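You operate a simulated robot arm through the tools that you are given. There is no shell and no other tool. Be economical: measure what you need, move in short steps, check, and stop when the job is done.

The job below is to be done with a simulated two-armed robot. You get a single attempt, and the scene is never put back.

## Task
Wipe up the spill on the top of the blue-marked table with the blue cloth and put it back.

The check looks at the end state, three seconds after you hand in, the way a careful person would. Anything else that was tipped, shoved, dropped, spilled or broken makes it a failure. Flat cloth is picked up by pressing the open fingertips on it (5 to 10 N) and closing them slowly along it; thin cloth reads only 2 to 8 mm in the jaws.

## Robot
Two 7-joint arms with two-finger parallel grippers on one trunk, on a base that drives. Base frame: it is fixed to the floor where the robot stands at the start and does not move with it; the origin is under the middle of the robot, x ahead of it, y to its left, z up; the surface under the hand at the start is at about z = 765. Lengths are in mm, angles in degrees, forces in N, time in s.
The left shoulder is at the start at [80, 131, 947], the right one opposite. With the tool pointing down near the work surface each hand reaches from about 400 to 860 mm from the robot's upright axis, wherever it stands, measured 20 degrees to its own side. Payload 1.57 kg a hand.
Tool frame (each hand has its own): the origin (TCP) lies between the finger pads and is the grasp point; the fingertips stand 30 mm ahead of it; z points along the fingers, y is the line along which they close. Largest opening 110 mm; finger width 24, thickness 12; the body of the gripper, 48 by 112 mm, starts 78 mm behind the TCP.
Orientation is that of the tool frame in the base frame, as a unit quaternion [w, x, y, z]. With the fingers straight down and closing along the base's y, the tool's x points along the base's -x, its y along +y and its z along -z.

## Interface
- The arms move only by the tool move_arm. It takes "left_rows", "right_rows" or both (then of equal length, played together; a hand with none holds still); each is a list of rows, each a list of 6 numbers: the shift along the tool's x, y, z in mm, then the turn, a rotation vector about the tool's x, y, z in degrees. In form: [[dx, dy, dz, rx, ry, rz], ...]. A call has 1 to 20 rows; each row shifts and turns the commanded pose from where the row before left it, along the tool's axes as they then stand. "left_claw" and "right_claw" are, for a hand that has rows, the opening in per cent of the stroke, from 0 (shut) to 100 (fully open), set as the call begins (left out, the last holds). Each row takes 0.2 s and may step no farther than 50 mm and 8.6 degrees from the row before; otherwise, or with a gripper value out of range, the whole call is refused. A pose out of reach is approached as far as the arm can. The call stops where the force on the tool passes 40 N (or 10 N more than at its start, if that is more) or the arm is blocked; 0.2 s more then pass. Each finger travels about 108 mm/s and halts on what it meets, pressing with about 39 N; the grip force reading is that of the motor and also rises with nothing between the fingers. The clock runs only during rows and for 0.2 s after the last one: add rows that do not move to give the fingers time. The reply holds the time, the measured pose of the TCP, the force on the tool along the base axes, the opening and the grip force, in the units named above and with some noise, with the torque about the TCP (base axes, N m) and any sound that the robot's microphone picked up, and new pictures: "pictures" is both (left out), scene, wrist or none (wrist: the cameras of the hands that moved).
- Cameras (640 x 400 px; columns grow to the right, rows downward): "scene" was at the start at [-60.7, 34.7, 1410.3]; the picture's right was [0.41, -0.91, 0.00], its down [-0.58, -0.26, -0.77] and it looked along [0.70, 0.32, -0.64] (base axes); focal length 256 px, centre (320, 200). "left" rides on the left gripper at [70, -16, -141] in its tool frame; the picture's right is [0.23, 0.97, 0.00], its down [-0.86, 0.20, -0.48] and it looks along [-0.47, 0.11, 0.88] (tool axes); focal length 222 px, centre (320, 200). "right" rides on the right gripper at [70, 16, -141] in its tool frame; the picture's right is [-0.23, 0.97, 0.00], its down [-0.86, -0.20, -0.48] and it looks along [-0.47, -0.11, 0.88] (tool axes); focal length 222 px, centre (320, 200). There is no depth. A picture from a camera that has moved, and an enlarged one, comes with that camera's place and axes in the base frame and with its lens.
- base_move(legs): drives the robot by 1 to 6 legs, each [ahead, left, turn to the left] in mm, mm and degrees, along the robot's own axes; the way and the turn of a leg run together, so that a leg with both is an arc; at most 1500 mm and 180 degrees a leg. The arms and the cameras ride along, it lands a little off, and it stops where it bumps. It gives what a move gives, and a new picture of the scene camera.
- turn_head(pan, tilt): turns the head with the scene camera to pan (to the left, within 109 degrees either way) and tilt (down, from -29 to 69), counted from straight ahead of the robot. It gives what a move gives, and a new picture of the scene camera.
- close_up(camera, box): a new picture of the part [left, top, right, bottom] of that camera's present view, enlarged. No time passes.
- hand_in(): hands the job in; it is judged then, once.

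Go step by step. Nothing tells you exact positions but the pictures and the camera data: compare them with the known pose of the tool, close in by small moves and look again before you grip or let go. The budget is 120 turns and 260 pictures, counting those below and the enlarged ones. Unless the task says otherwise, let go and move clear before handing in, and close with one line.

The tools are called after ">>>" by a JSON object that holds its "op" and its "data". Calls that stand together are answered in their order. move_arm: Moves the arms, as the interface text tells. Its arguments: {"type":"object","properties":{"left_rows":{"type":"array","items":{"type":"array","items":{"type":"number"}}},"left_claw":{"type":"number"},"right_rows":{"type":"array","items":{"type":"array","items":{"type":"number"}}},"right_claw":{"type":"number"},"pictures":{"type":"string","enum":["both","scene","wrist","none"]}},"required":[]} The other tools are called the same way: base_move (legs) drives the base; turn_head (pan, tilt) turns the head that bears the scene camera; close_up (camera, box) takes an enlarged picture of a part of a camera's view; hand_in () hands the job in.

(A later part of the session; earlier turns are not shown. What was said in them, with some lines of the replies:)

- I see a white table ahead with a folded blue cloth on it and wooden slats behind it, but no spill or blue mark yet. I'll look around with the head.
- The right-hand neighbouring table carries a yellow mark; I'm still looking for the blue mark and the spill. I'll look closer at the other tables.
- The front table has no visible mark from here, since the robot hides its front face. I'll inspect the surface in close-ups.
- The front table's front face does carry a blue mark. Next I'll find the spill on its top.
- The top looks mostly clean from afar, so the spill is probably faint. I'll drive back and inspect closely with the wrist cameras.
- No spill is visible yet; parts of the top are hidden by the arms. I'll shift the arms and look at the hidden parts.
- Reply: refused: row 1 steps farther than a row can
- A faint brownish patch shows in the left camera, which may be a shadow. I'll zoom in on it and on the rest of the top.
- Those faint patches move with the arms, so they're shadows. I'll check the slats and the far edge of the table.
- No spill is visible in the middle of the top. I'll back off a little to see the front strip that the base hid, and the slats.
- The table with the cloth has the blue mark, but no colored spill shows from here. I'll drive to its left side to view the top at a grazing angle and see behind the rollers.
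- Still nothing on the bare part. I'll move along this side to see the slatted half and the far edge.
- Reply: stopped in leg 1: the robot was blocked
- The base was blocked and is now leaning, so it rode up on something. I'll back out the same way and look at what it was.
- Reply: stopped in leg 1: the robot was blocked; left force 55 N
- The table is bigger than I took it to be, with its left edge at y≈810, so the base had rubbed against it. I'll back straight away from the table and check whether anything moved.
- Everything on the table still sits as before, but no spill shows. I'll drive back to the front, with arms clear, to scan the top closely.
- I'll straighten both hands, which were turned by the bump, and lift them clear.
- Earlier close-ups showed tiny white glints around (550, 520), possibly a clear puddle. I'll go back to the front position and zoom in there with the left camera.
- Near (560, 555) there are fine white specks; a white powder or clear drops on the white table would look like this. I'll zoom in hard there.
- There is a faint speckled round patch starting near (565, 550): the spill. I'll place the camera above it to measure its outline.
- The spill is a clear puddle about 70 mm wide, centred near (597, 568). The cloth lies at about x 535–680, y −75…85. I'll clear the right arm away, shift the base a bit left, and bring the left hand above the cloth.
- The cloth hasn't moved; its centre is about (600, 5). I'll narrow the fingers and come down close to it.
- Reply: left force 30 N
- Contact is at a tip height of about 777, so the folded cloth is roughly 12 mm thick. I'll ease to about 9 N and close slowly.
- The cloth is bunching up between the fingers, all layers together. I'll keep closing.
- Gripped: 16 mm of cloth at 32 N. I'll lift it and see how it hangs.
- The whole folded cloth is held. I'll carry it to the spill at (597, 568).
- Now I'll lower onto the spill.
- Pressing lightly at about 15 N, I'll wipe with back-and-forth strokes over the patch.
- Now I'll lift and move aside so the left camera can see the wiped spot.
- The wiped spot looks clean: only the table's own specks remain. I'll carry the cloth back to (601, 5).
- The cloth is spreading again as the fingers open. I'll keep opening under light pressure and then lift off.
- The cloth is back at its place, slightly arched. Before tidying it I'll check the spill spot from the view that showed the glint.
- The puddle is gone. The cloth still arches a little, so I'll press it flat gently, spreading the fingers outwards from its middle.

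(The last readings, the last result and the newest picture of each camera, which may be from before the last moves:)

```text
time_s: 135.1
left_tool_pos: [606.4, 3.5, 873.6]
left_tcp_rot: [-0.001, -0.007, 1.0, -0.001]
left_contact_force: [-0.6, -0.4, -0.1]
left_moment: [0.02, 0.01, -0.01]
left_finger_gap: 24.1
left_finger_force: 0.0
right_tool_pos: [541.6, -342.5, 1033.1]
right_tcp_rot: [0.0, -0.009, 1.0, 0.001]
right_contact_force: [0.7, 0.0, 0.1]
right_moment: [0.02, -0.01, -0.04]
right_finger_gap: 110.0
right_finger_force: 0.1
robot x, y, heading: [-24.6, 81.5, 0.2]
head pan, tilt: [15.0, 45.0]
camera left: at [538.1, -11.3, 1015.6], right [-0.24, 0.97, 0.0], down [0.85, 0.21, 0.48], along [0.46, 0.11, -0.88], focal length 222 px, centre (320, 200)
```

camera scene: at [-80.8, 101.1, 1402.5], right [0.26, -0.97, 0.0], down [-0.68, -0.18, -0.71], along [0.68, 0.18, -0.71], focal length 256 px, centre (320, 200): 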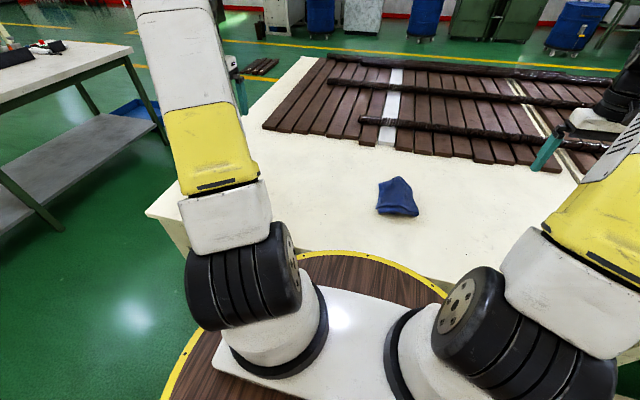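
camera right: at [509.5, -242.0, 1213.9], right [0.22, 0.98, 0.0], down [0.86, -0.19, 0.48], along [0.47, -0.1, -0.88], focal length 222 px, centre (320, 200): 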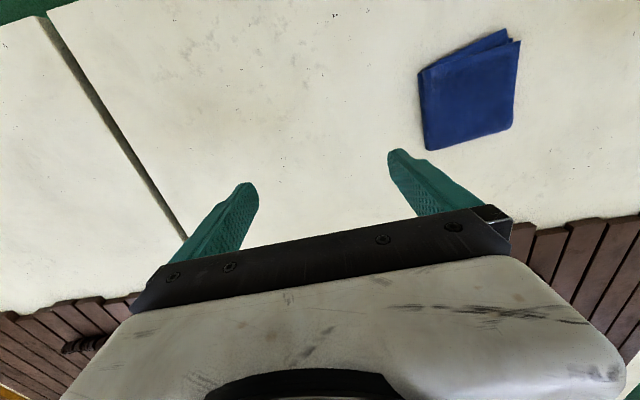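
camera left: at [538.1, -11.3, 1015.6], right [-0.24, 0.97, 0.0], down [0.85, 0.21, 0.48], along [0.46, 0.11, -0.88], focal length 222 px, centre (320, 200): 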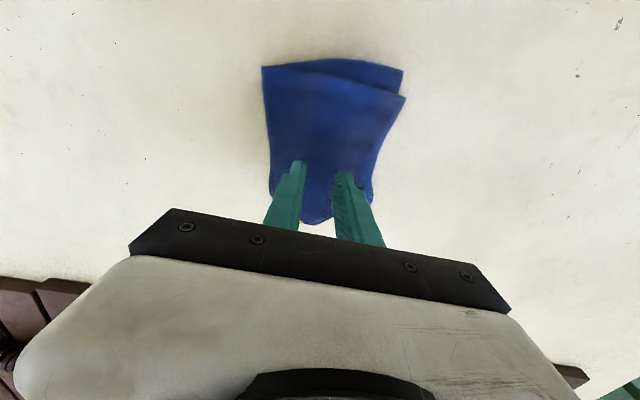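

>>> {"op": "move_arm", "data": {"left_rows": [[0, 0, 25, 0, 0, 0], [0, 0, 20, 0, 0, 0], [0, 0, 10, 0, 0, 0], [0, 0, 6, 0, 0, 0], [0, 0, 4, 0, 0, 0], [0, 0, 0, 0, 0, 0]], "pictures": "none"}}

>>> {"op": "move_arm", "data": {"left_rows": [[0, 0, 0, 0, 0, 0]], "left_claw": 35, "pictures": "none"}}

>>> {"op": "move_arm", "data": {"left_rows": [[0, 0, 1, 0, 0, 0]], "left_claw": 48, "pictures": "none"}}

>>> {"op": "move_arm", "data": {"left_rows": [[0, 0, 1, 0, 0, 0]], "left_claw": 60, "pictures": "none"}}

>>> {"op": "move_arm", "data": {"left_rows": [[0, 0, -10, 0, 0, 0], [0, 0, -40, 0, 0, 0], [0, 0, -40, 0, 0, 0], [0, 0, -40, 0, 0, 0], [0, 40, -20, 0, 0, 0], [0, 40, 0, 0, 0, 0], [0, 40, 0, 0, 0, 0], [0, 40, 0, 0, 0, 0], [0, 0, 0, 0, 0, 0]]}}

>>> {"op": "close_up", "data": {"camera": "scene", "box": [340, 150, 468, 230]}}

```text
time_s: 136.5
left_tool_pos: [609.9, 4.4, 812.2]
left_tcp_rot: [0.002, -0.008, 1.0, -0.003]
left_contact_force: [3.3, 1.6, 35.8]
left_moment: [0.27, -0.06, -0.03]
left_finger_gap: 23.8
left_finger_force: 0.0
right_tool_pos: [542.5, -343.0, 1033.3]
right_tcp_rot: [0.0, -0.008, 1.0, 0.001]
right_contact_force: [-0.3, -0.1, -0.7]
right_moment: [-0.01, 0.04, -0.03]
right_finger_gap: 110.3
right_finger_force: 0.0
robot x, y, heading: [-24.9, 80.7, -0.1]
head pan, tilt: [15.0, 45.0]
```

```text
time_s: 136.9
left_tool_pos: [608.9, 4.2, 810.4]
left_tcp_rot: [0.001, -0.008, 1.0, -0.003]
left_contact_force: [5.7, -3.1, 37.5]
left_moment: [0.21, -0.14, -0.09]
left_finger_gap: 26.7
left_finger_force: 0.1
right_tool_pos: [541.8, -343.3, 1034.6]
right_tcp_rot: [0.0, -0.01, 1.0, 0.001]
right_contact_force: [-0.5, 0.0, -0.1]
right_moment: [0.02, -0.04, -0.03]
right_finger_gap: 110.0
right_finger_force: 0.1
robot x, y, heading: [-22.8, 80.0, -0.0]
head pan, tilt: [15.0, 45.0]
```

```text
time_s: 137.3
left_tool_pos: [607.5, 4.0, 808.1]
left_tcp_rot: [-0.001, -0.008, 1.0, -0.002]
left_contact_force: [2.6, -9.3, 29.2]
left_moment: [0.29, -0.1, -0.05]
left_finger_gap: 43.7
left_finger_force: 0.0
right_tool_pos: [541.5, -343.9, 1034.5]
right_tcp_rot: [0.0, -0.009, 1.0, 0.0]
right_contact_force: [-0.5, 0.9, -0.6]
right_moment: [-0.02, 0.03, -0.01]
right_finger_gap: 110.0
right_finger_force: 0.1
robot x, y, heading: [-20.1, 78.2, 0.1]
head pan, tilt: [15.0, 45.0]
```

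```text
time_s: 137.7
left_tool_pos: [606.7, 7.6, 805.7]
left_tcp_rot: [-0.003, -0.009, 1.0, 0.0]
left_contact_force: [-1.1, -0.1, 8.6]
left_moment: [0.18, 0.03, 0.05]
left_finger_gap: 65.0
left_finger_force: 0.1
right_tool_pos: [541.7, -342.9, 1035.0]
right_tcp_rot: [0.0, -0.01, 1.0, 0.0]
right_contact_force: [1.0, -0.2, 0.3]
right_moment: [0.02, 0.0, -0.01]
right_finger_gap: 110.1
right_finger_force: 0.2
robot x, y, heading: [-23.1, 80.1, -0.1]
head pan, tilt: [15.0, 45.0]
```

```text
time_s: 139.7
left_tool_pos: [605.0, 165.3, 956.5]
left_tcp_rot: [-0.001, -0.008, 1.0, -0.001]
left_contact_force: [-0.3, 0.6, -0.1]
left_moment: [0.02, 0.04, -0.01]
left_finger_gap: 66.0
left_finger_force: 0.0
right_tool_pos: [542.8, -343.1, 1033.3]
right_tcp_rot: [0.0, -0.009, 1.0, 0.002]
right_contact_force: [0.4, 0.7, -0.1]
right_moment: [-0.02, 0.01, -0.04]
right_finger_gap: 110.1
right_finger_force: 0.1
robot x, y, heading: [-18.3, 78.4, -0.2]
head pan, tilt: [15.0, 45.0]
camera scene: at [-80.8, 101.0, 1402.5], right [0.26, -0.97, 0.0], down [-0.68, -0.18, -0.71], along [0.68, 0.18, -0.71], focal length 256 px, centre (320, 200)
camera left: at [536.1, 149.5, 1098.8], right [-0.24, 0.97, 0.0], down [0.85, 0.21, 0.48], along [0.46, 0.11, -0.88], focal length 222 px, centre (320, 200)
```

scene: 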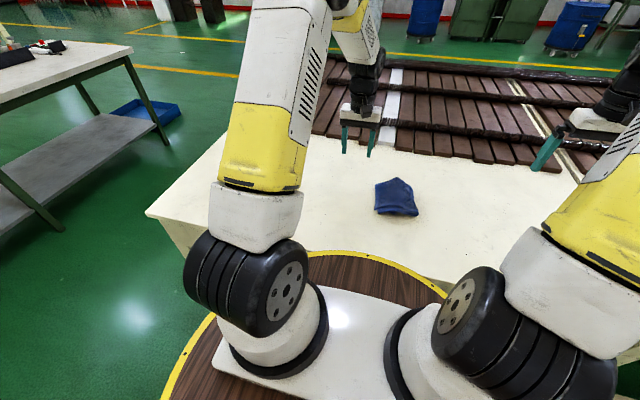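
left: 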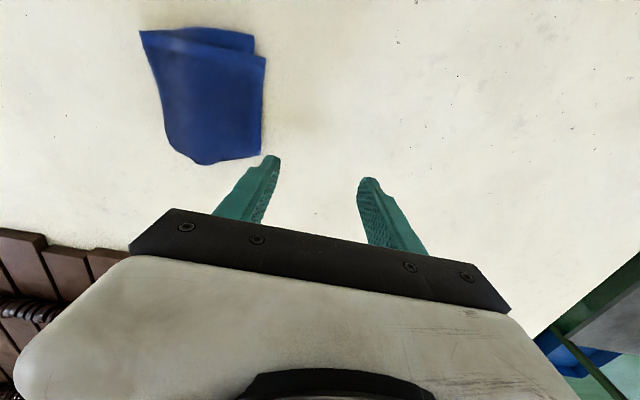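

```text
5.00 times, centred on (404, 190) of scene
camera zoom: at [-80.8, 101.0, 1402.5], right [0.26, -0.97, 0.0], down [-0.68, -0.18, -0.71], along [0.68, 0.18, -0.71], focal length 1282 px, centre (-100, 250)
```

zoom: 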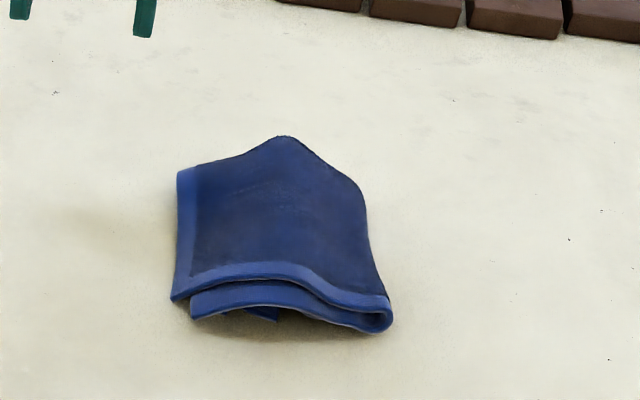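

The spill is gone and the cloth lies folded at its original place. Both hands are open and clear, so I'm handing in.

>>> {"op": "hand_in", "data": {}}

```text
The job is handed in.
```

I wiped the spill (a clear puddle about 70 mm wide) off the blue-marked table, and close-ups of the spot afterwards show it clean. The blue cloth is back in its original place, still folded but slightly rumpled. While I was searching for the spill, the base rubbed the table's left edge and the left hand touched something. I saw nothing displaced afterwards, but I only checked by camera.
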